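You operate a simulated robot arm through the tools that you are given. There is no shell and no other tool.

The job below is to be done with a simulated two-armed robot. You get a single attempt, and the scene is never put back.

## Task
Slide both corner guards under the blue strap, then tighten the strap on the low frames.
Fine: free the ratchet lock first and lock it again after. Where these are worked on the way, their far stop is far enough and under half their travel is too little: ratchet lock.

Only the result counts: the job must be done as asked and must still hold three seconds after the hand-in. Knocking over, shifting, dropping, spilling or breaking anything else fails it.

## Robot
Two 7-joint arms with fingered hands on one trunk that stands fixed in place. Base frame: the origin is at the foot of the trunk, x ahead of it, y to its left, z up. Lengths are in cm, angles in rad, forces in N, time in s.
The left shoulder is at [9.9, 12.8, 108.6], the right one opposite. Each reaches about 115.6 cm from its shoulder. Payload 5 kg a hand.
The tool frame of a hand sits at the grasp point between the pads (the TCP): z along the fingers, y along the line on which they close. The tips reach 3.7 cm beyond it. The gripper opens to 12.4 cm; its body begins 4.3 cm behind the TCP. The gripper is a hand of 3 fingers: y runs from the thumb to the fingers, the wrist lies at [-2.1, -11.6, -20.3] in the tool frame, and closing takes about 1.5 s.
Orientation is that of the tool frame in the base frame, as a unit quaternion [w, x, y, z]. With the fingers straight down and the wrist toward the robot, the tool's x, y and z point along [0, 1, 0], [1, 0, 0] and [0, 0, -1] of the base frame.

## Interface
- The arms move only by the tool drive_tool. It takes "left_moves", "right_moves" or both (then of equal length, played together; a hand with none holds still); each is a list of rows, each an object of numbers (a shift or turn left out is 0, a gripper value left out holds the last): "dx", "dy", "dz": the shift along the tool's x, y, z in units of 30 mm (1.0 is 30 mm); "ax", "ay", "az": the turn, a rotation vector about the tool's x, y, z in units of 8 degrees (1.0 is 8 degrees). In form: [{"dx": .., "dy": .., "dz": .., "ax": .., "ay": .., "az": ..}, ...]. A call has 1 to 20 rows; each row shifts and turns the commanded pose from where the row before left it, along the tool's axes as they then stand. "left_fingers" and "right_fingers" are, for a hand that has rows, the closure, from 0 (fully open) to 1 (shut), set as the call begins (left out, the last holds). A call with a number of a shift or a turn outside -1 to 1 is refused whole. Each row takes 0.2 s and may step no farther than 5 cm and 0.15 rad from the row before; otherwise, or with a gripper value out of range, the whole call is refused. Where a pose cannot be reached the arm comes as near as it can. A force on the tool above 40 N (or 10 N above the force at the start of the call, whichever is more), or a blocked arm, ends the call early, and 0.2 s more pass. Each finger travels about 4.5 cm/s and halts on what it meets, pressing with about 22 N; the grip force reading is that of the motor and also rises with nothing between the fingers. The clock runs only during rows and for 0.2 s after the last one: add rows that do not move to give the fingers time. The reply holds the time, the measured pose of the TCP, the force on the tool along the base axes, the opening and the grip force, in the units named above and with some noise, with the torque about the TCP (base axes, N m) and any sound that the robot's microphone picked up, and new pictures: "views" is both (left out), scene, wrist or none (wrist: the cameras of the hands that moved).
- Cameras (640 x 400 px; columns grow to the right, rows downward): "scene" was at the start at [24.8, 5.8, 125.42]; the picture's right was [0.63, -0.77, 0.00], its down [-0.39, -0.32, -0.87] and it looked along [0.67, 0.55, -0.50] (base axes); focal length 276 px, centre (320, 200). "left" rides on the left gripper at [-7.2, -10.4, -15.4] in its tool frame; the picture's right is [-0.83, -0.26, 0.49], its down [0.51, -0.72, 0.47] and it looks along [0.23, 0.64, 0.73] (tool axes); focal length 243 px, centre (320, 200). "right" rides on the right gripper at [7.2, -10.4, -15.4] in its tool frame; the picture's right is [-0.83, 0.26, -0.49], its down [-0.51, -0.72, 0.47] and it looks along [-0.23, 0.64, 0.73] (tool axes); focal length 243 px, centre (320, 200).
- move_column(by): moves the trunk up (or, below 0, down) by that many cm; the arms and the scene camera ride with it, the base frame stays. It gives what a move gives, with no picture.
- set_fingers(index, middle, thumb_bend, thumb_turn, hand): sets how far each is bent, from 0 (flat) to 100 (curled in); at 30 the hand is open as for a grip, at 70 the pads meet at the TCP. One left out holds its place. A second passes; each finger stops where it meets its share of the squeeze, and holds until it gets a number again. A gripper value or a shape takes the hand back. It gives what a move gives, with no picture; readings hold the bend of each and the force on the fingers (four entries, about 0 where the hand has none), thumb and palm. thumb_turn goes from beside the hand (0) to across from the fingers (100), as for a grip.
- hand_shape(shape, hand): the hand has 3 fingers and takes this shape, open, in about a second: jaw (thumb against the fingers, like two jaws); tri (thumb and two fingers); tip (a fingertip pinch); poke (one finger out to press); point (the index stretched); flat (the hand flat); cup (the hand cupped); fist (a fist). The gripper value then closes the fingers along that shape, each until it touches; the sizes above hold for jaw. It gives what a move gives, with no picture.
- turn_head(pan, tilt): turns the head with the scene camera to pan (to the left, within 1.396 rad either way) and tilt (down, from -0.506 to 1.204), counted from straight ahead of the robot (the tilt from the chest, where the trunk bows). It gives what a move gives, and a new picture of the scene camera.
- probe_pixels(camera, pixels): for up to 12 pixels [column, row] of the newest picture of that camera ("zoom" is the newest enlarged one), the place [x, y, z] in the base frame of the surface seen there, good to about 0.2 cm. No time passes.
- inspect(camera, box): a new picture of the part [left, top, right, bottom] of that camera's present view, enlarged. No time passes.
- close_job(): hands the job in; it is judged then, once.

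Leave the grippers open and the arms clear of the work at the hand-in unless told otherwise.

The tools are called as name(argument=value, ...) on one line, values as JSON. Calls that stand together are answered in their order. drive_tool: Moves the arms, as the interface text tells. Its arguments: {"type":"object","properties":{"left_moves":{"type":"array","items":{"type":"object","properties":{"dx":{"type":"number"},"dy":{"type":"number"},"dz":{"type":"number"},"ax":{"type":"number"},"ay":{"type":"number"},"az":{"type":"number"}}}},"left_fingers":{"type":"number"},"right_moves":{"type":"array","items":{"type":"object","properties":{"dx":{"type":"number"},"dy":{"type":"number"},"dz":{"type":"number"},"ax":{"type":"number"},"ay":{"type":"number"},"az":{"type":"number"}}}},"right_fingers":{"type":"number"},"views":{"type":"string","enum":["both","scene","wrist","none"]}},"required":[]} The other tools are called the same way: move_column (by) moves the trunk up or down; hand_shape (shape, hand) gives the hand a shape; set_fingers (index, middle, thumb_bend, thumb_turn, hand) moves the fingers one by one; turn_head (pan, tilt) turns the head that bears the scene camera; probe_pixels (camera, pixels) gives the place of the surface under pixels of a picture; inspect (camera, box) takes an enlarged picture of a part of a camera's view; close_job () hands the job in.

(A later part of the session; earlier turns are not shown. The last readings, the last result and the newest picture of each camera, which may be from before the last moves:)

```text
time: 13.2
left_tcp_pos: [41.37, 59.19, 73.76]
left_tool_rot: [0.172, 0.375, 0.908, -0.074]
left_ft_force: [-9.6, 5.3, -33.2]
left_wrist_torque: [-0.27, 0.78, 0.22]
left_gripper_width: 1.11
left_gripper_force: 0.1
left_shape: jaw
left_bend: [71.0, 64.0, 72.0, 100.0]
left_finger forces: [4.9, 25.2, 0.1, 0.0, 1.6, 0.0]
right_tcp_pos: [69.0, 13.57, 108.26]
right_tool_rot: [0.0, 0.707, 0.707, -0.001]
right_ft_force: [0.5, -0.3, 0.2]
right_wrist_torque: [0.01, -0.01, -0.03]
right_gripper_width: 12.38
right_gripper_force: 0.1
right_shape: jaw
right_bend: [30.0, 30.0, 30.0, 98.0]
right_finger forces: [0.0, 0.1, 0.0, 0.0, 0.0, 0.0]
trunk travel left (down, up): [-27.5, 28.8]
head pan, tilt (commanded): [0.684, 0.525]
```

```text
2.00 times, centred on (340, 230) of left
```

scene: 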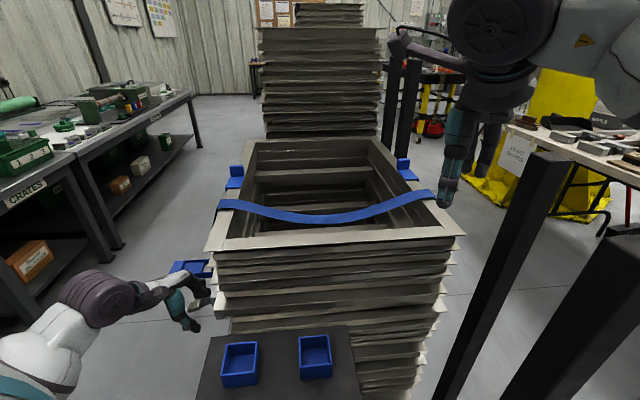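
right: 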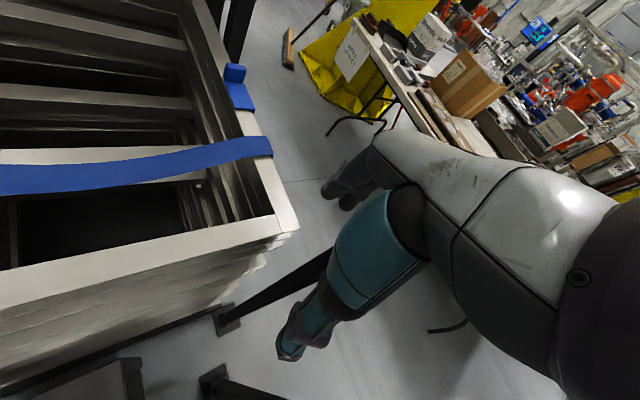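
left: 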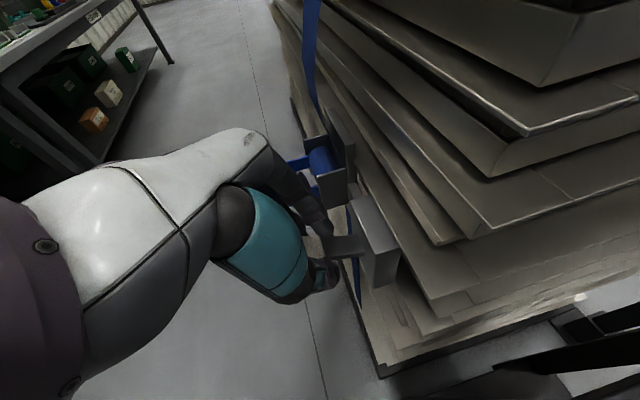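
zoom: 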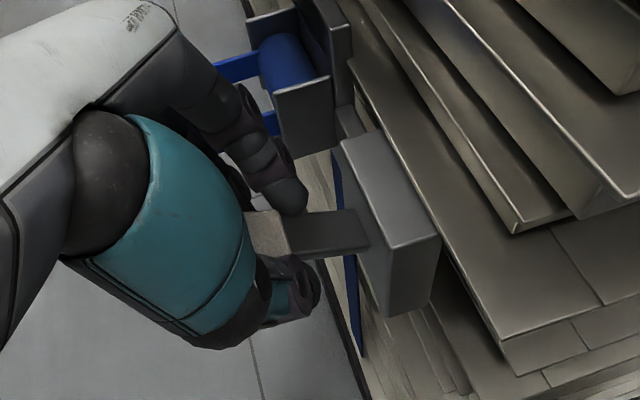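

33 N — the far stop is reached. I'll ease off slightly and open the fingers to half.

drive_tool(left_fingers=0.5, left_moves=[{"dx": 0.1, "dz": 0.12}, {"dx": 0.05, "dz": 0.05}, {}, {}, {}, {}], views="wrist")

inspect(camera="left", box=[240, 130, 440, 330])

inspect(camera="scene", box=[100, 230, 240, 340])

```text
time: 14.6
left_tcp_pos: [41.41, 59.34, 73.69]
left_tool_rot: [0.173, 0.377, 0.907, -0.071]
left_ft_force: [0.9, -0.3, 0.1]
left_wrist_torque: [0.02, -0.01, 0.0]
left_gripper_width: 6.13
left_gripper_force: 0.0
left_shape: jaw
left_bend: [74.0, 45.0, 69.0, 100.0]
left_finger forces: [0.0, 0.1, 0.1, 0.0, 0.0, 0.0]
right_tcp_pos: [68.95, 13.46, 108.39]
right_tool_rot: [0.001, 0.707, 0.707, 0.001]
right_ft_force: [0.1, -0.4, -0.2]
right_wrist_torque: [-0.03, -0.04, 0.0]
right_gripper_width: 12.34
right_gripper_force: 0.1
right_shape: jaw
right_bend: [30.0, 30.0, 30.0, 98.0]
right_finger forces: [0.1, 0.0, 0.1, 0.1, 0.1, 0.0]
trunk travel left (down, up): [-27.5, 28.8]
head pan, tilt (commanded): [0.684, 0.525]
```

left: 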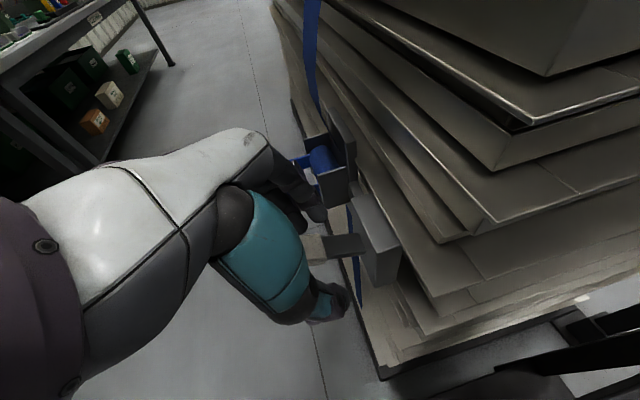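

```text
2.00 times, centred on (340, 230) of left
```

zoom: 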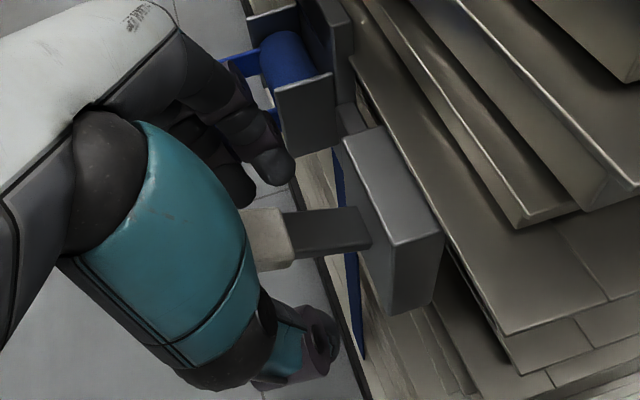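

```text
3.64 times, centred on (170, 285) of scene
```

zoom: 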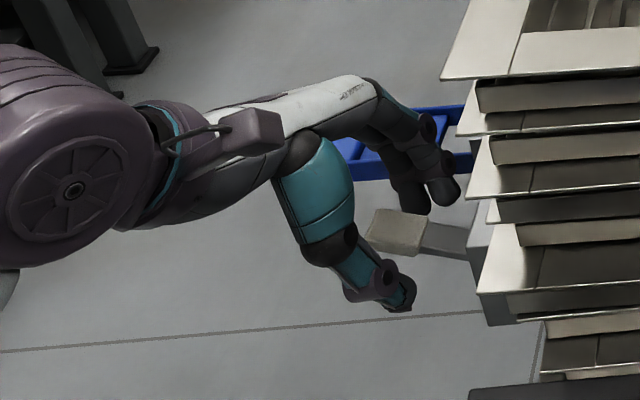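

The lever stays up at its far stop: the lock is free. I'll retreat along the fingers, then straighten the hand upright above everything.

drive_tool(left_moves=[{"dz": -0.6}, {"dz": -1}, {"dz": -1}, {"dz": -1}, {"dz": -1}, {"dz": -1}, {"dz": -1}, {"dz": -1}, {"ay": 0.9, "dz": -1}, {"ay": 0.9, "dz": -1}, {"ay": 0.9, "dz": -1}], views="both")

```text
time: 17.0
left_tcp_pos: [33.6, 66.79, 103.46]
left_tool_rot: [0.0, 0.382, 0.924, -0.001]
left_ft_force: [0.9, -0.6, -0.4]
left_wrist_torque: [0.0, 0.01, 0.0]
left_gripper_width: 6.16
left_gripper_force: 0.0
left_shape: jaw
left_bend: [74.0, 45.0, 69.0, 100.0]
left_finger forces: [0.0, 0.0, 0.0, 0.0, 0.0, 0.0]
right_tcp_pos: [69.05, 13.38, 108.28]
right_tool_rot: [0.0, 0.708, 0.707, 0.0]
right_ft_force: [-0.3, -0.5, -0.5]
right_wrist_torque: [0.05, 0.0, 0.0]
right_gripper_width: 12.36
right_gripper_force: 0.0
right_shape: jaw
right_bend: [30.0, 30.0, 30.0, 98.0]
right_finger forces: [0.1, 0.1, 0.0, 0.1, 0.0, 0.1]
trunk travel left (down, up): [-27.5, 28.8]
head pan, tilt (commanded): [0.684, 0.525]
```

scene: 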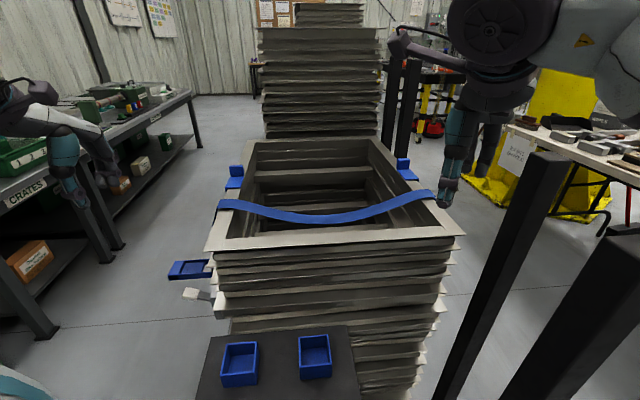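
left: 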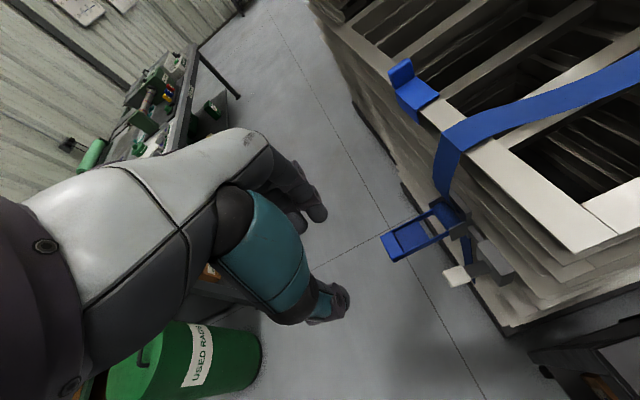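

The lever stays up (scene (197,293)). Next: guard 1. I'll zoom in on it from the left camera to size its tab.

inspect(camera="left", box=[370, 40, 470, 140])

probe_pixels(camera="zoom", pixels=[[215, 125], [260, 95], [280, 130], [235, 180], [300, 150], [330, 215], [370, 215], [220, 165], [245, 225], [280, 275], [320, 270], [340, 190]])

```text
4.00 times, centred on (420, 90) of left
```

zoom: 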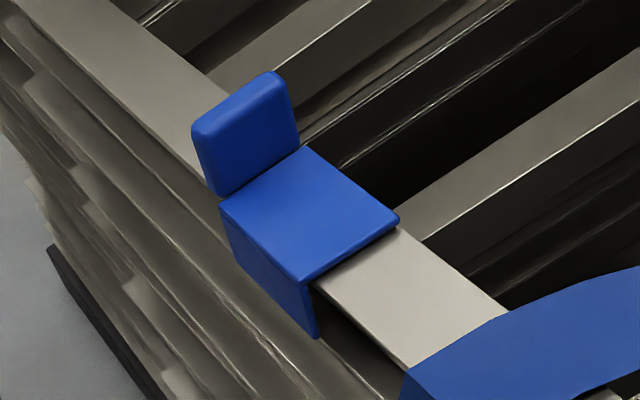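

```text
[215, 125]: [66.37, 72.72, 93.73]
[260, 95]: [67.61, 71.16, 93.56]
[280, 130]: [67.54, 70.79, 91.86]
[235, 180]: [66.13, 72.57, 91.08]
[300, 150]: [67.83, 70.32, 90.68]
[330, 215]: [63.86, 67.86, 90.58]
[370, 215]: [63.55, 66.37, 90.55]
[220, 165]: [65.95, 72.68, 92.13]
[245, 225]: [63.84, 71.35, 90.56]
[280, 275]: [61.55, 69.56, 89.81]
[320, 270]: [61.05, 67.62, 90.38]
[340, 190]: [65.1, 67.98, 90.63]
```

The tab is thin (front face at f≈98, from s≈−5 to −1.7). I plan to rake it from behind with two fingers, thumb turned out of the way. I'll shape the left hand for that and check it.

set_fingers(hand="left", index=50, middle=50, thumb_bend=0, thumb_turn=0)

inspect(camera="left", box=[0, 0, 640, 400])

inspect(camera="scene", box=[0, 60, 200, 220])

```text
time: 18.0
left_tcp_pos: [33.77, 66.82, 103.41]
left_tool_rot: [0.001, 0.383, 0.924, 0.0]
left_ft_force: [-0.1, -0.4, 0.9]
left_wrist_torque: [0.01, 0.02, 0.01]
left_gripper_width: 18.29
left_gripper_force: 0.1
left_shape: fingers
left_bend: [50.0, 50.0, 0.0, 0.0]
left_finger forces: [0.0, 0.1, 0.0, 0.1, 0.0, 0.1]
right_tcp_pos: [69.07, 13.34, 108.3]
right_tool_rot: [0.001, 0.707, 0.707, 0.0]
right_ft_force: [0.8, -0.4, -1.1]
right_wrist_torque: [0.02, 0.0, -0.02]
right_gripper_width: 12.38
right_gripper_force: 0.1
right_shape: jaw
right_bend: [30.0, 30.0, 30.0, 98.0]
right_finger forces: [0.1, 0.0, 0.0, 0.0, 0.1, 0.0]
trunk travel left (down, up): [-27.5, 28.8]
head pan, tilt (commanded): [0.684, 0.525]
```

```text
1.00 times, centred on (320, 200) of left (not enlarged: the box is as wide or as high as the picture)
```

zoom: 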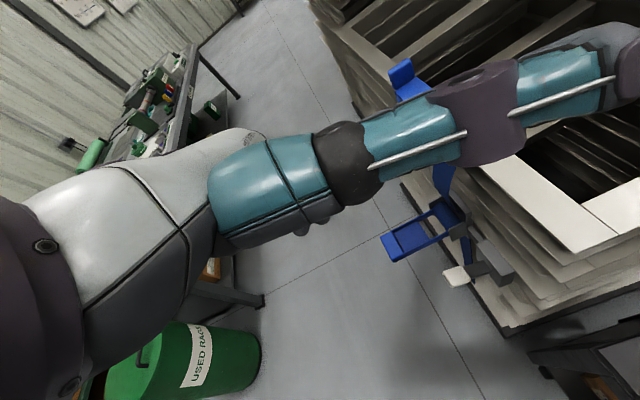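

```text
2.50 times, centred on (100, 140) of scene
```

zoom: 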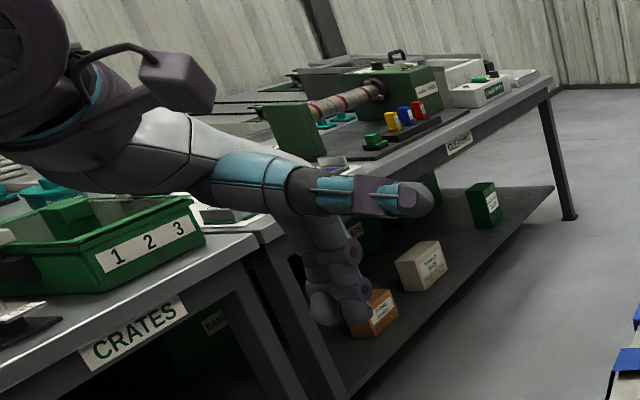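

The thumb now sticks out sideways over the camera view. I'll curl it instead to clear the view.

set_fingers(hand="left", thumb_bend=100, thumb_turn=0)

inspect(camera="left", box=[0, 0, 640, 400])

inspect(camera="scene", box=[0, 60, 200, 220])

```text
time: 19.0
left_tcp_pos: [33.62, 66.88, 103.42]
left_tool_rot: [0.0, 0.384, 0.924, 0.0]
left_ft_force: [-0.7, 0.1, 0.1]
left_wrist_torque: [-0.01, 0.0, -0.02]
left_gripper_width: 7.27
left_gripper_force: 0.0
left_shape: fingers
left_bend: [50.0, 50.0, 100.0, 0.0]
left_finger forces: [0.0, 0.1, 0.0, 0.0, 0.0, 0.0]
right_tcp_pos: [69.01, 13.3, 108.4]
right_tool_rot: [0.001, 0.706, 0.708, 0.0]
right_ft_force: [-0.3, 0.9, 0.9]
right_wrist_torque: [0.0, -0.02, -0.01]
right_gripper_width: 12.35
right_gripper_force: 0.0
right_shape: jaw
right_bend: [30.0, 30.0, 30.0, 98.0]
right_finger forces: [0.1, 0.0, 0.0, 0.1, 0.0, 0.0]
trunk travel left (down, up): [-27.5, 28.8]
head pan, tilt (commanded): [0.684, 0.525]
```

```text
1.00 times, centred on (320, 200) of left (not enlarged: the box is as wide or as high as the picture)
```

zoom: 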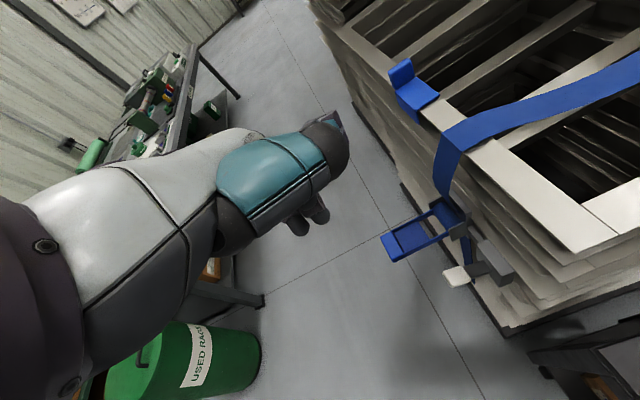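

```text
2.50 times, centred on (100, 140) of scene
```

zoom: 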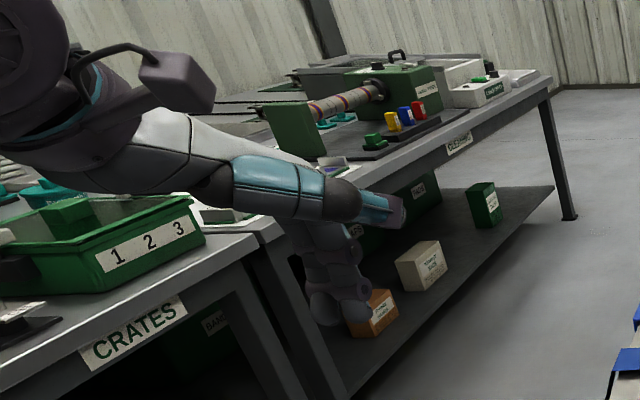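

Better: the thumb is tucked and the two fingers point down. I'll probe the fingertips to learn where they are relative to the TCP (33.6,66.9,103.4).

probe_pixels(camera="left", pixels=[[318, 215], [300, 228], [322, 205], [290, 220], [310, 205]])

probe_pixels(camera="zoom", pixels=[[320, 310], [325, 290], [355, 305], [345, 245], [355, 275], [330, 320], [350, 320], [390, 225], [400, 210], [300, 230]])

```text
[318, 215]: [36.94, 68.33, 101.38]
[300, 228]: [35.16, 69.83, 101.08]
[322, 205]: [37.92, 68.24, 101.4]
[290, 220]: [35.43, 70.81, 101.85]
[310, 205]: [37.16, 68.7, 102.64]
```

```text
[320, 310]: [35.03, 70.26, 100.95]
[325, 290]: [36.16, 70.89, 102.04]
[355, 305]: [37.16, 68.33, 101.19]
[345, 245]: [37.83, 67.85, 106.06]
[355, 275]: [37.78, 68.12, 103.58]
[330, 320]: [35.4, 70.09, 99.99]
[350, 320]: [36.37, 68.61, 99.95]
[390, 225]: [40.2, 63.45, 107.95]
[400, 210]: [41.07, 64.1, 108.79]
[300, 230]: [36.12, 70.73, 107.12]
```

Fingertip inner faces are 3.2 cm ahead of the TCP and tips 3.6 cm below it. I'll move over to behind guard 1 (f≈97.8, s≈−3.3), staying at z≈103.

drive_tool(left_moves=[{"dx": -0.673, "dy": 0.89}, {"dx": -0.673, "dy": 0.89}, {"dx": -0.673, "dy": 0.89}, {"dx": -0.673, "dy": 0.89}, {"dx": -0.673, "dy": 0.89}, {"dx": -0.673, "dy": 0.89}, {"dx": -0.673, "dy": 0.89}, {"dx": -0.673, "dy": 0.89}, {"dx": -0.673, "dy": 0.89}, {"dx": -0.673, "dy": 0.89}, {}])

inspect(camera="scene", box=[190, 90, 310, 220])

inspect(camera="left", box=[220, 120, 420, 300])

```text
time: 21.4
left_tcp_pos: [66.96, 71.58, 103.43]
left_tool_rot: [0.001, 0.383, 0.924, 0.0]
left_ft_force: [-1.0, 0.3, 0.9]
left_wrist_torque: [-0.05, -0.01, 0.0]
left_gripper_width: 7.24
left_gripper_force: 0.1
left_shape: fingers
left_bend: [50.0, 50.0, 100.0, 0.0]
left_finger forces: [0.0, 0.0, 0.0, 0.0, 0.0, 0.0]
right_tcp_pos: [68.99, 13.51, 108.54]
right_tool_rot: [0.001, 0.707, 0.708, 0.001]
right_ft_force: [-0.4, 0.4, 0.2]
right_wrist_torque: [0.0, 0.0, 0.0]
right_gripper_width: 12.37
right_gripper_force: 0.1
right_shape: jaw
right_bend: [30.0, 30.0, 30.0, 98.0]
right_finger forces: [0.0, 0.1, 0.0, 0.0, 0.1, 0.0]
trunk travel left (down, up): [-27.5, 28.8]
head pan, tilt (commanded): [0.684, 0.525]
```

scene: 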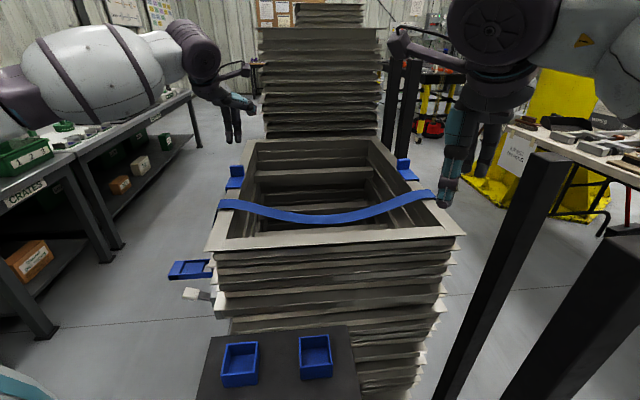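
left: 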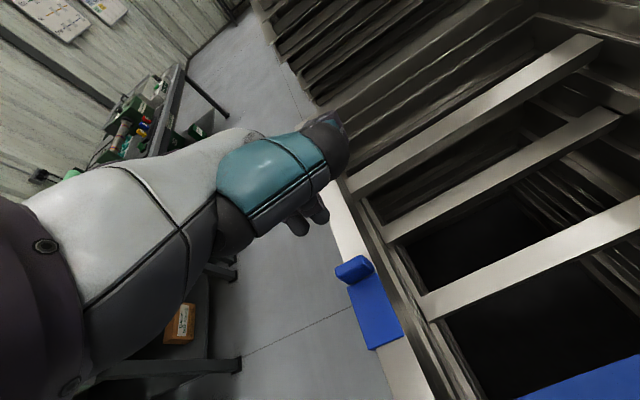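

```text
3.08 times, centred on (250, 155) of scene
```

zoom: 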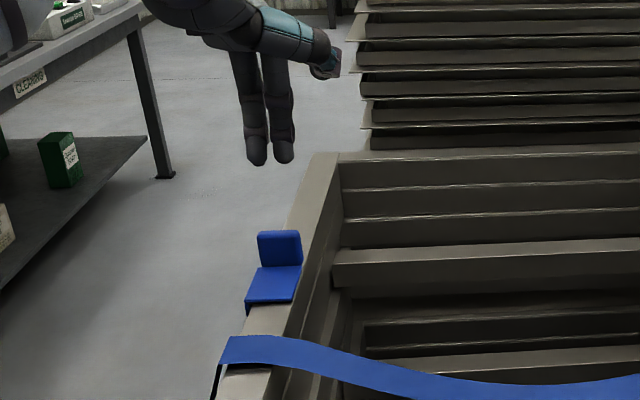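

```text
2.22 times, centred on (320, 210) of left
```

zoom: 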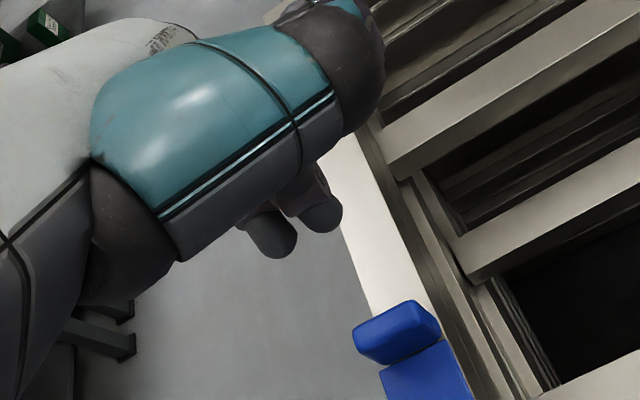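

I'll probe the fingertips and the tab's back edge in this zoomed view.

probe_pixels(camera="zoom", pixels=[[272, 240], [325, 215], [330, 200], [360, 330], [405, 305], [425, 325], [380, 355], [365, 200], [340, 240], [385, 280], [440, 330], [365, 345]])

```text
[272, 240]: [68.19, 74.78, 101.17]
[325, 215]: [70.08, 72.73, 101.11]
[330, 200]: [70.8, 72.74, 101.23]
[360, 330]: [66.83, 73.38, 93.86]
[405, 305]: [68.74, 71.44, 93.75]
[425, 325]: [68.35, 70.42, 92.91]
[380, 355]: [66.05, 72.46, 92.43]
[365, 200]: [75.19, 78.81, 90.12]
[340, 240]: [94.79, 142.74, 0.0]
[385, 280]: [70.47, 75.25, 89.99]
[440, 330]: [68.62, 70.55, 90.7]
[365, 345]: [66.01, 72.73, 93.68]
```

Fingers (f≈101) are behind the tab's back (f≈99.1), lined up across its width. I'll descend 8.9 cm so the tips end about 0.7 cm above the rail.

drive_tool(left_moves=[{"dz": 0.74}, {"dz": 0.74}, {"dz": 0.74}, {"dz": 0.74}, {}])

inspect(camera="scene", box=[190, 110, 290, 220])

inspect(camera="left", box=[220, 120, 420, 300])

```text
time: 22.6
left_tcp_pos: [66.7, 71.36, 94.55]
left_tool_rot: [0.0, 0.384, 0.923, 0.001]
left_ft_force: [0.3, -0.4, 0.9]
left_wrist_torque: [0.0, 0.02, 0.0]
left_gripper_width: 7.24
left_gripper_force: 0.2
left_shape: fingers
left_bend: [50.0, 50.0, 100.0, 0.0]
left_finger forces: [0.0, 0.0, 0.0, 0.1, 0.0, 0.1]
right_tcp_pos: [68.96, 13.37, 108.46]
right_tool_rot: [0.001, 0.707, 0.707, 0.001]
right_ft_force: [-0.6, 0.0, 0.3]
right_wrist_torque: [0.01, -0.03, -0.01]
right_gripper_width: 12.37
right_gripper_force: 0.0
right_shape: jaw
right_bend: [30.0, 30.0, 30.0, 98.0]
right_finger forces: [0.0, 0.1, 0.0, 0.0, 0.0, 0.0]
trunk travel left (down, up): [-27.5, 28.8]
head pan, tilt (commanded): [0.684, 0.525]
```

scene: 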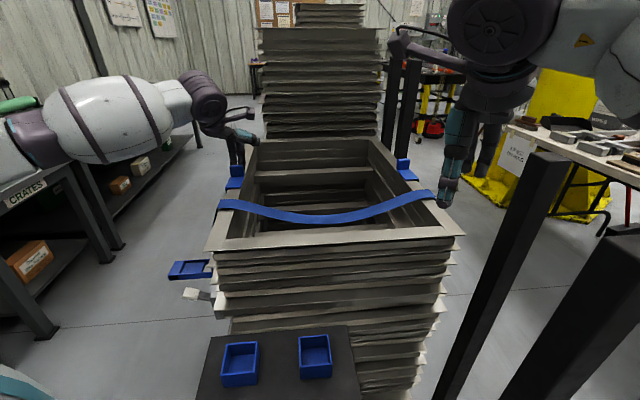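
left: 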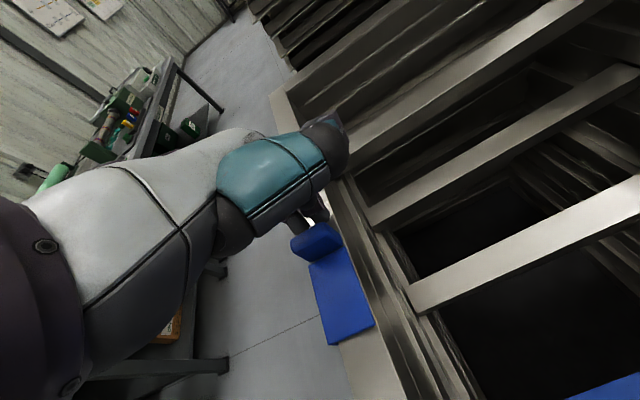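

```text
3.64 times, centred on (240, 165) of scene
```

zoom: 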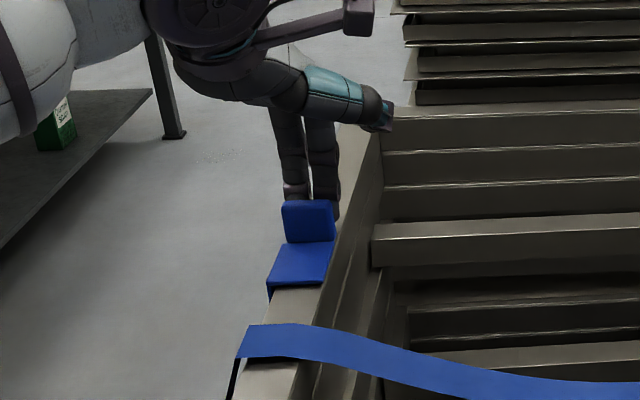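

```text
2.22 times, centred on (320, 210) of left
```

zoom: 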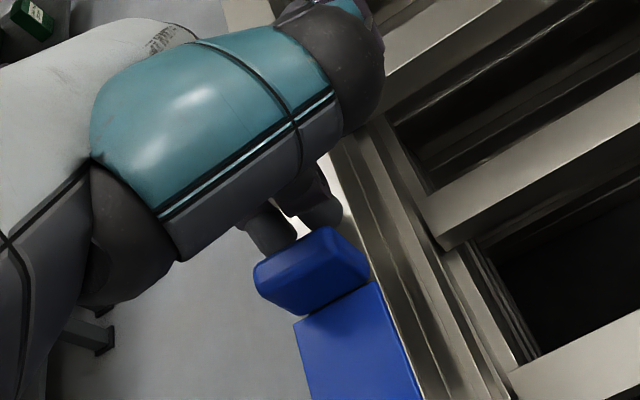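

Both fingers are behind the tab. I'll rake 4.5 cm toward the strap and check the guard follows.

drive_tool(left_moves=[{"dy": -0.5}, {"dy": -0.5}, {"dy": -0.5}])

inspect(camera="scene", box=[190, 110, 290, 220])

probe_pixels(camera="zoom", pixels=[[290, 210], [325, 210], [270, 285], [318, 285], [245, 330], [240, 355], [300, 355]])

```text
time: 23.4
left_tcp_pos: [63.84, 68.05, 94.56]
left_tool_rot: [0.0, 0.383, 0.924, 0.0]
left_ft_force: [-0.4, 0.4, -0.5]
left_wrist_torque: [0.0, -0.02, -0.05]
left_gripper_width: 7.26
left_gripper_force: 0.3
left_shape: fingers
left_bend: [50.0, 50.0, 100.0, 0.0]
left_finger forces: [0.1, 0.0, 0.0, 0.0, 0.0, 0.0]
right_tcp_pos: [68.93, 13.49, 108.46]
right_tool_rot: [0.0, 0.707, 0.708, 0.001]
right_ft_force: [-0.2, -0.5, 0.6]
right_wrist_torque: [-0.01, 0.0, -0.03]
right_gripper_width: 12.37
right_gripper_force: 0.2
right_shape: jaw
right_bend: [30.0, 30.0, 30.0, 98.0]
right_finger forces: [0.0, 0.0, 0.0, 0.2, 0.0, 0.0]
trunk travel left (down, up): [-27.5, 28.8]
head pan, tilt (commanded): [0.684, 0.525]
```

scene: 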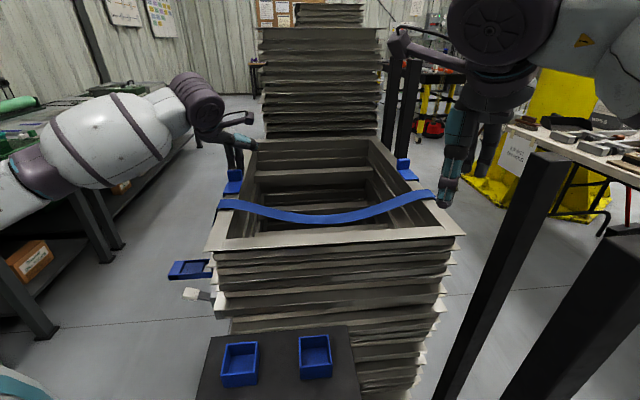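
left: 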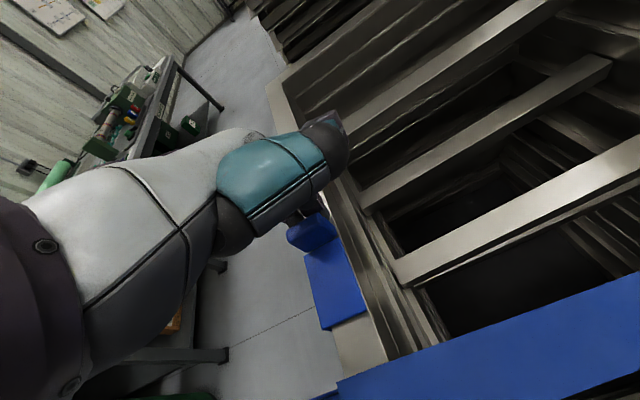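

```text
3.64 times, centred on (240, 165) of scene
```

zoom: 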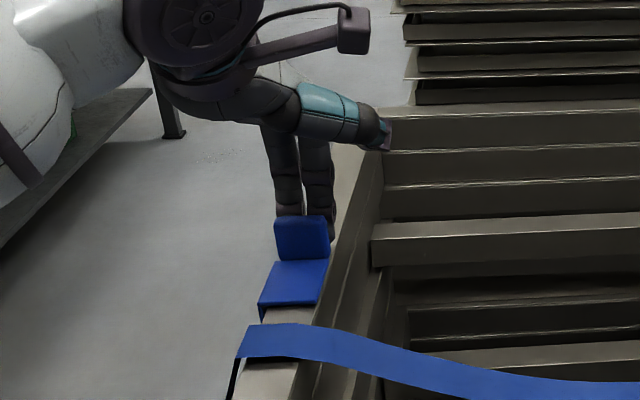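

```text
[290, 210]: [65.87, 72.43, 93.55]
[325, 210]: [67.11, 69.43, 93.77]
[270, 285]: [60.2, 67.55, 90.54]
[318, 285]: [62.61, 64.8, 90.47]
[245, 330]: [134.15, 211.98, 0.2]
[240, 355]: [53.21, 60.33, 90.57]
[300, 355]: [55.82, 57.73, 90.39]
```

The guard follows freely with almost no force. I'll continue 6 cm, then check it near the strap.

drive_tool(left_moves=[{"dy": -0.5}, {"dy": -0.5}, {"dy": -0.5}, {"dy": -0.5}, {}])

inspect(camera="scene", box=[190, 130, 290, 230])

inspect(camera="left", box=[220, 160, 440, 380])

```text
time: 24.6
left_tcp_pos: [59.48, 63.9, 94.53]
left_tool_rot: [-0.001, 0.383, 0.924, 0.0]
left_ft_force: [0.2, -0.2, 0.2]
left_wrist_torque: [0.02, 0.0, 0.0]
left_gripper_width: 7.28
left_gripper_force: 0.0
left_shape: fingers
left_bend: [50.0, 50.0, 100.0, 0.0]
left_finger forces: [0.0, 0.0, 0.0, 0.0, 0.1, 0.0]
right_tcp_pos: [69.01, 13.47, 108.44]
right_tool_rot: [0.0, 0.707, 0.707, 0.0]
right_ft_force: [-0.3, -0.1, -0.7]
right_wrist_torque: [0.03, 0.01, -0.01]
right_gripper_width: 12.36
right_gripper_force: 0.1
right_shape: jaw
right_bend: [30.0, 30.0, 30.0, 98.0]
right_finger forces: [0.1, 0.0, 0.1, 0.0, 0.0, 0.0]
trunk travel left (down, up): [-27.5, 28.8]
head pan, tilt (commanded): [0.684, 0.525]
```

scene: 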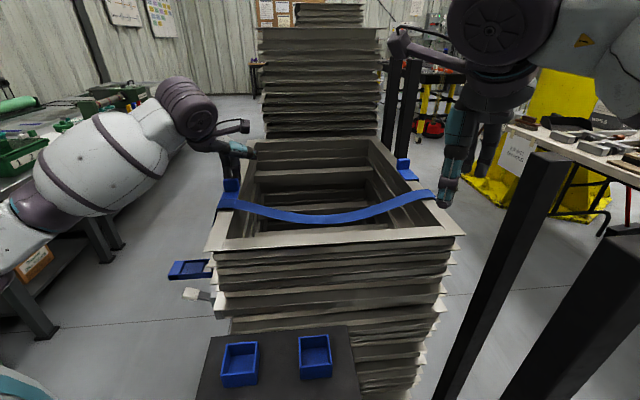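
left: 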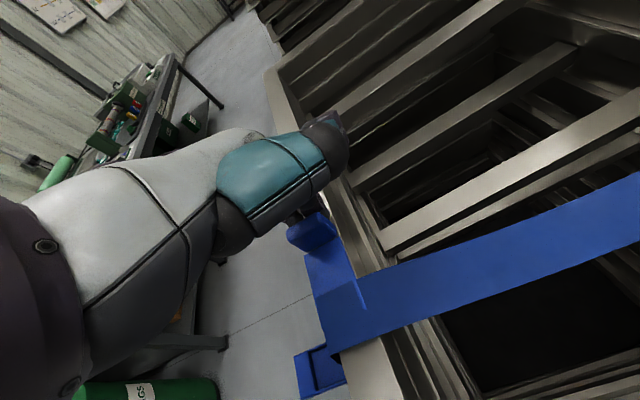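

```text
4.00 times, centred on (240, 180) of scene
```

zoom: 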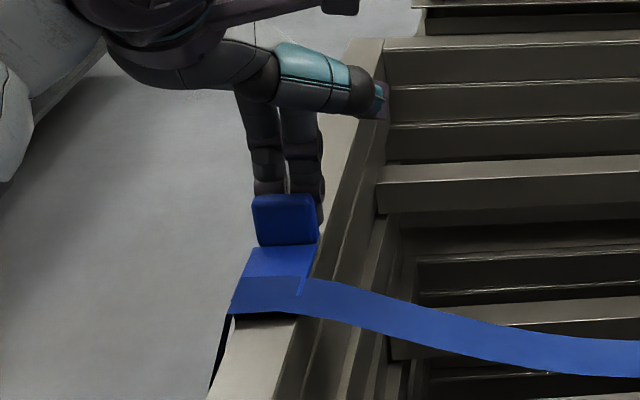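

```text
1.82 times, centred on (330, 270) of left
```

zoom: 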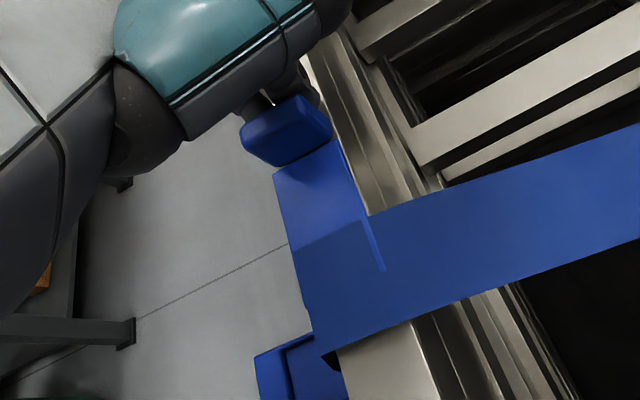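

The plate is entering under the strap. I'll probe strap edges and tab front for the remaining distance.

probe_pixels(camera="zoom", pixels=[[330, 235], [365, 222], [400, 208], [345, 345], [400, 318], [300, 165], [325, 145], [280, 175], [385, 268], [430, 250], [270, 120], [320, 105]])

```text
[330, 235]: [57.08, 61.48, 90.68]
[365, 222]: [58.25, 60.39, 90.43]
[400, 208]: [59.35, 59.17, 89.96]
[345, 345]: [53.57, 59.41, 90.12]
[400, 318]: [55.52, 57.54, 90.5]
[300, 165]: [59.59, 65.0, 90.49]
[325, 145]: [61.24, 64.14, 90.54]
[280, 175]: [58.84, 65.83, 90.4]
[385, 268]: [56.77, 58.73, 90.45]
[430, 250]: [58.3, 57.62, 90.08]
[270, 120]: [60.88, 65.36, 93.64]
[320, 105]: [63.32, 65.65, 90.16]
```

Strap spans f≈79.9–83.9; the plate spans 81.8–88.3. I'll slide 3.3 cm more to centre the plate under the strap.

drive_tool(left_moves=[{"dy": -0.37}, {"dy": -0.37}, {"dy": -0.37}, {}])

inspect(camera="scene", box=[190, 130, 290, 230])

inspect(camera="left", box=[220, 160, 440, 380])

probe_pixels(camera="zoom", pixels=[[300, 165], [325, 145], [345, 180], [320, 195], [400, 290], [345, 320], [370, 250], [330, 300], [300, 120], [400, 160]])

```text
time: 25.6
left_tcp_pos: [57.13, 61.53, 94.41]
left_tool_rot: [0.0, 0.383, 0.924, 0.0]
left_ft_force: [0.3, 0.2, -0.4]
left_wrist_torque: [-0.02, -0.02, -0.02]
left_gripper_width: 7.24
left_gripper_force: 0.2
left_shape: fingers
left_bend: [50.0, 50.0, 100.0, 0.0]
left_finger forces: [0.1, 0.1, 0.1, 0.1, 0.1, 0.1]
right_tcp_pos: [69.03, 13.44, 108.39]
right_tool_rot: [0.0, 0.707, 0.707, 0.001]
right_ft_force: [-0.8, -0.6, -0.3]
right_wrist_torque: [-0.05, 0.01, 0.01]
right_gripper_width: 12.37
right_gripper_force: 0.1
right_shape: jaw
right_bend: [30.0, 30.0, 30.0, 98.0]
right_finger forces: [0.1, 0.0, 0.0, 0.0, 0.1, 0.0]
trunk travel left (down, up): [-27.5, 28.8]
head pan, tilt (commanded): [0.684, 0.525]
```

scene: 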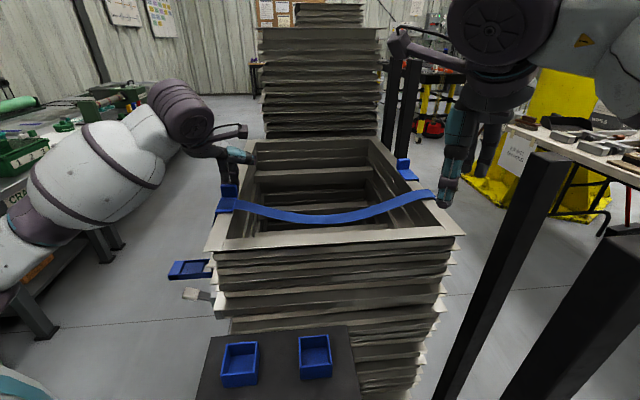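
left: 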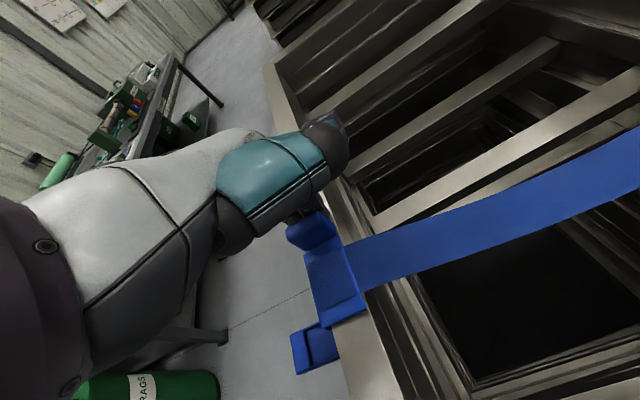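

```text
4.00 times, centred on (240, 180) of scene
```

zoom: 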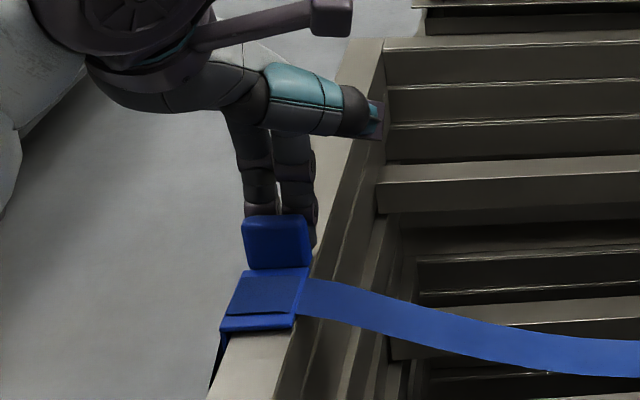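

```text
1.82 times, centred on (330, 270) of left
```

zoom: 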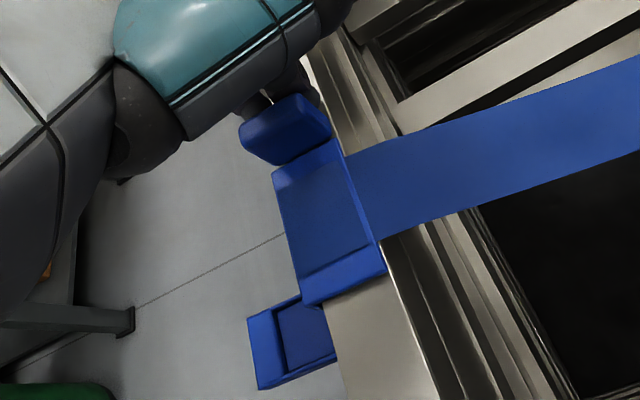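

```text
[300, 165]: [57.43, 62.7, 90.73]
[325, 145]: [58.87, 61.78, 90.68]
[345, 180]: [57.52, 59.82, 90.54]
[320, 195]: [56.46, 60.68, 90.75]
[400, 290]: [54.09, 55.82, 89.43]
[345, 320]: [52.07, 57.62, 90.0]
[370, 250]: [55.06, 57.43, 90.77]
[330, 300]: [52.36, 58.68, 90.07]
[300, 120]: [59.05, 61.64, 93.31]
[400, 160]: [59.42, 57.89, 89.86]
```

Guard 1 sits centred under the strap with margins on both sides. I'll back the fingers off the tab and lift. Meanwhile I'll probe the dark posts on the right, since the right arm must give way for the left arm's work on guard 2.

drive_tool(left_moves=[{"dy": 0.35}, {"dy": 0.35}, {"dz": -0.8}, {"dz": -0.8}, {"dz": -0.8}, {"dz": -0.8}, {"dz": -0.8}])

probe_pixels(camera="scene", pixels=[[545, 158], [500, 280], [450, 395], [625, 240], [590, 330], [540, 395], [400, 60], [385, 120], [410, 90], [395, 100]])

inspect(camera="scene", box=[190, 130, 290, 230])

```text
time: 27.2
left_tcp_pos: [58.69, 63.17, 106.77]
left_tool_rot: [0.001, 0.384, 0.923, 0.001]
left_ft_force: [0.3, -0.8, 0.4]
left_wrist_torque: [0.04, 0.0, 0.01]
left_gripper_width: 7.26
left_gripper_force: 0.1
left_shape: fingers
left_bend: [50.0, 50.0, 100.0, 0.0]
left_finger forces: [0.0, 0.0, 0.1, 0.0, 0.0, 0.0]
right_tcp_pos: [69.02, 13.38, 108.39]
right_tool_rot: [0.001, 0.707, 0.707, 0.0]
right_ft_force: [0.5, 0.0, -0.1]
right_wrist_torque: [0.05, -0.01, 0.0]
right_gripper_width: 12.35
right_gripper_force: 0.1
right_shape: jaw
right_bend: [30.0, 30.0, 30.0, 98.0]
right_finger forces: [0.1, 0.1, 0.1, 0.0, 0.1, 0.0]
trunk travel left (down, up): [-27.5, 28.8]
head pan, tilt (commanded): [0.684, 0.525]
```

scene: 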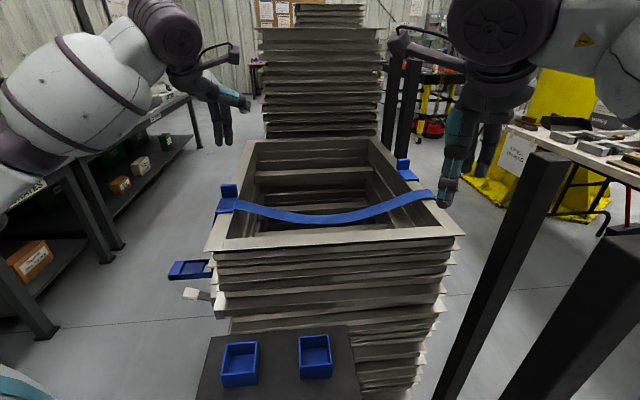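
left: 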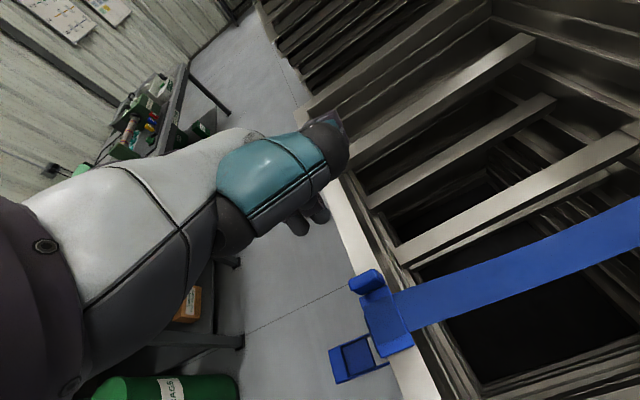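

```text
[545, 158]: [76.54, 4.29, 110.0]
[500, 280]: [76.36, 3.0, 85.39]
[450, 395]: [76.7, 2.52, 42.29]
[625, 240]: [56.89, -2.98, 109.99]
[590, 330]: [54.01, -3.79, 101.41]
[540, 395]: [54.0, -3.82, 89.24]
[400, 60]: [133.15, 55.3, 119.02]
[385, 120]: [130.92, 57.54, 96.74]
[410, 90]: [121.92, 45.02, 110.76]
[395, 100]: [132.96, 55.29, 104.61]
```

```text
4.00 times, centred on (240, 180) of scene
```

zoom: 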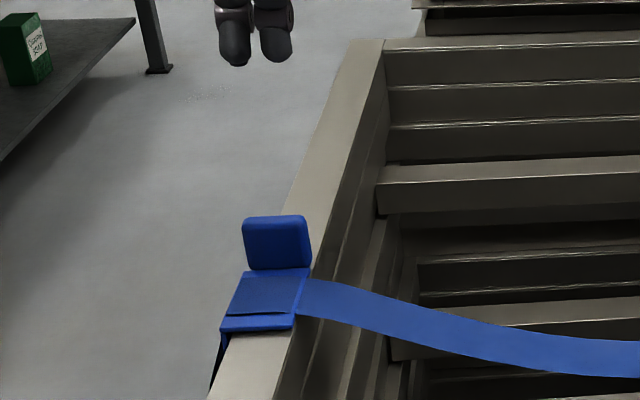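

Guard 1 is well placed. There are posts at about (76.5,4.3) and (57,−3), both 110 high, near the right arm. I'll turn the head right to see what surrounds the right arm before moving it.

turn_head(pan=-0.3, tilt=0.5)

```text
time: 28.5
left_tcp_pos: [58.7, 63.22, 106.69]
left_tool_rot: [0.0, 0.384, 0.923, 0.0]
left_ft_force: [0.2, 0.1, -0.4]
left_wrist_torque: [-0.03, 0.0, 0.03]
left_gripper_width: 7.28
left_gripper_force: 0.1
left_shape: fingers
left_bend: [50.0, 50.0, 100.0, 0.0]
left_finger forces: [0.1, 0.0, 0.0, 0.1, 0.0, 0.0]
right_tcp_pos: [69.0, 13.5, 108.46]
right_tool_rot: [0.001, 0.707, 0.707, 0.001]
right_ft_force: [-0.3, 0.9, 1.5]
right_wrist_torque: [-0.01, 0.01, -0.02]
right_gripper_width: 12.35
right_gripper_force: 0.1
right_shape: jaw
right_bend: [30.0, 30.0, 30.0, 98.0]
right_finger forces: [0.0, 0.0, 0.1, 0.1, 0.1, 0.0]
trunk travel left (down, up): [-27.5, 28.8]
head pan, tilt (commanded): [-0.3, 0.499]
```

scene: 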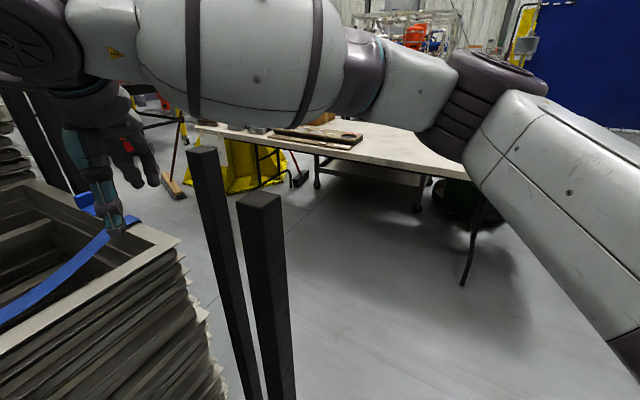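

Only two posts on this side, and the right forearm passes above them. I'll probe the elbow, forearm and post tops.

probe_pixels(camera="scene", pixels=[[450, 130], [480, 60], [385, 80], [250, 110], [300, 90], [260, 200], [203, 152], [160, 60], [90, 30], [115, 225], [90, 90], [560, 170]])

```text
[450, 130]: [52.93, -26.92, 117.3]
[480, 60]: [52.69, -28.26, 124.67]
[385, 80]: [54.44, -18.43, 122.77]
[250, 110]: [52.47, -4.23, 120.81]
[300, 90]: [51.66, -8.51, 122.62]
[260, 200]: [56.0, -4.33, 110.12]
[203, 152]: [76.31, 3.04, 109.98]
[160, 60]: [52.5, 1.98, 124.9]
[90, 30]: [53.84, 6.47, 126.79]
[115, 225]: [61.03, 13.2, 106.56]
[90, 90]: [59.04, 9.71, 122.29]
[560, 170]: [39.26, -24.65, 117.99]
```

The post tops are at 110 and the forearm underside at ~119. I'll raise the right hand 12 cm and move it about 22 cm to the right and back, keeping it above the posts.

drive_tool(right_moves=[{"dz": -0.8}, {"dz": -0.8}, {"dz": -0.8}, {"dz": -0.8}, {"dz": -0.8}, {"dx": -0.9, "dy": -0.3}, {"dx": -0.9, "dy": -0.3}, {"dx": -0.9, "dy": -0.3}, {"dx": -0.9, "dy": -0.3}, {"dx": -0.9, "dy": -0.3}, {"dx": -0.9, "dy": -0.3}, {"dx": -0.9, "dy": -0.3}, {"dx": -0.9, "dy": -0.3}], views="scene")

```text
time: 31.3
left_tcp_pos: [58.7, 63.1, 106.73]
left_tool_rot: [0.001, 0.383, 0.924, 0.001]
left_ft_force: [0.3, -0.3, -0.2]
left_wrist_torque: [0.04, 0.01, 0.0]
left_gripper_width: 7.26
left_gripper_force: 0.1
left_shape: fingers
left_bend: [50.0, 50.0, 100.0, 0.0]
left_finger forces: [0.0, 0.1, 0.0, 0.0, 0.0, 0.0]
right_tcp_pos: [61.64, -8.32, 120.15]
right_tool_rot: [0.0, 0.707, 0.708, 0.001]
right_ft_force: [-0.4, 0.2, -0.9]
right_wrist_torque: [0.04, 0.01, 0.0]
right_gripper_width: 12.37
right_gripper_force: 0.0
right_shape: jaw
right_bend: [30.0, 30.0, 30.0, 98.0]
right_finger forces: [0.1, 0.0, 0.0, 0.0, 0.0, 0.0]
trunk travel left (down, up): [-27.5, 28.8]
head pan, tilt (commanded): [-0.3, 0.499]
```

scene: 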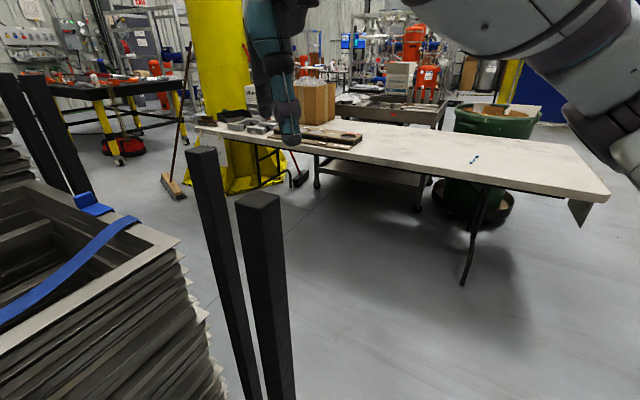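

The right arm is clear. I'll turn the head toward guard 2 for a good view.

turn_head(pan=0.4, tilt=0.45)

inspect(camera="scene", box=[200, 100, 360, 240])

```text
time: 32.3
left_tcp_pos: [58.69, 63.17, 106.67]
left_tool_rot: [-0.001, 0.383, 0.924, 0.0]
left_ft_force: [0.6, 0.2, 0.3]
left_wrist_torque: [0.03, 0.01, -0.01]
left_gripper_width: 7.24
left_gripper_force: 0.0
left_shape: fingers
left_bend: [50.0, 50.0, 100.0, 0.0]
left_finger forces: [0.0, 0.0, 0.0, 0.1, 0.1, 0.0]
right_tcp_pos: [61.77, -8.28, 120.19]
right_tool_rot: [0.0, 0.707, 0.707, 0.001]
right_ft_force: [0.1, -0.4, 0.5]
right_wrist_torque: [0.01, -0.01, 0.01]
right_gripper_width: 12.37
right_gripper_force: 0.1
right_shape: jaw
right_bend: [30.0, 30.0, 30.0, 98.0]
right_finger forces: [0.0, 0.1, 0.1, 0.0, 0.0, 0.1]
trunk travel left (down, up): [-27.5, 28.8]
head pan, tilt (commanded): [0.4, 0.45]
```

scene: 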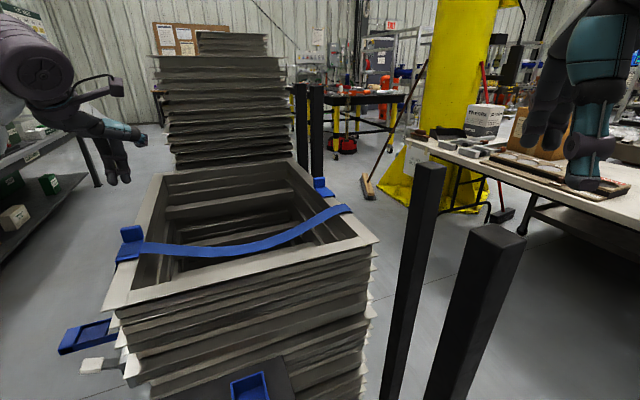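

```text
2.86 times, centred on (280, 170) of scene
```

zoom: 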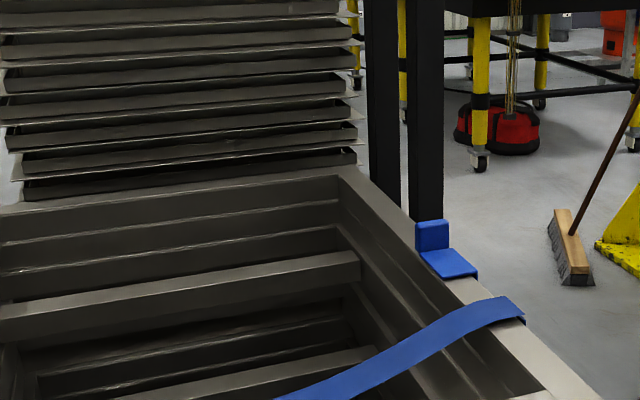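

I'll probe guard 2's tab and plate, the posts behind it, and the strap near it.

inspect(camera="scene", box=[285, 145, 365, 225])

probe_pixels(camera="zoom", pixels=[[265, 170], [310, 165], [315, 205], [270, 215], [280, 235], [340, 225], [370, 260], [310, 270], [330, 330], [420, 330], [240, 100], [300, 60]])

probe_pixels(camera="scene", pixels=[[316, 90], [300, 90], [316, 165], [322, 165]])

```text
5.00 times, centred on (325, 185) of scene
```

zoom: 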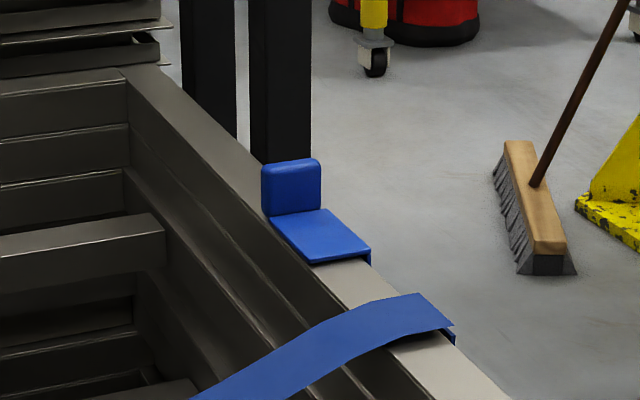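

```text
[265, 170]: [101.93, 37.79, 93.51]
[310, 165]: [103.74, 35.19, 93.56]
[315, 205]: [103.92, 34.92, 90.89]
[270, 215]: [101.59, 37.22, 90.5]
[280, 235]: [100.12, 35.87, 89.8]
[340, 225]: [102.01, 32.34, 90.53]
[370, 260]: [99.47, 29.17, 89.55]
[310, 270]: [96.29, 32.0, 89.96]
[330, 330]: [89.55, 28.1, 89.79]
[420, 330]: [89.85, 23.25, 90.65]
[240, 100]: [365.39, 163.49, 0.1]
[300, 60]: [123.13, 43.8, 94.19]
```

```text
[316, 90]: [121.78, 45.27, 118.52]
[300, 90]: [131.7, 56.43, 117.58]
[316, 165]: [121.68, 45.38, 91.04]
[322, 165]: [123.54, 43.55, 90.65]
```

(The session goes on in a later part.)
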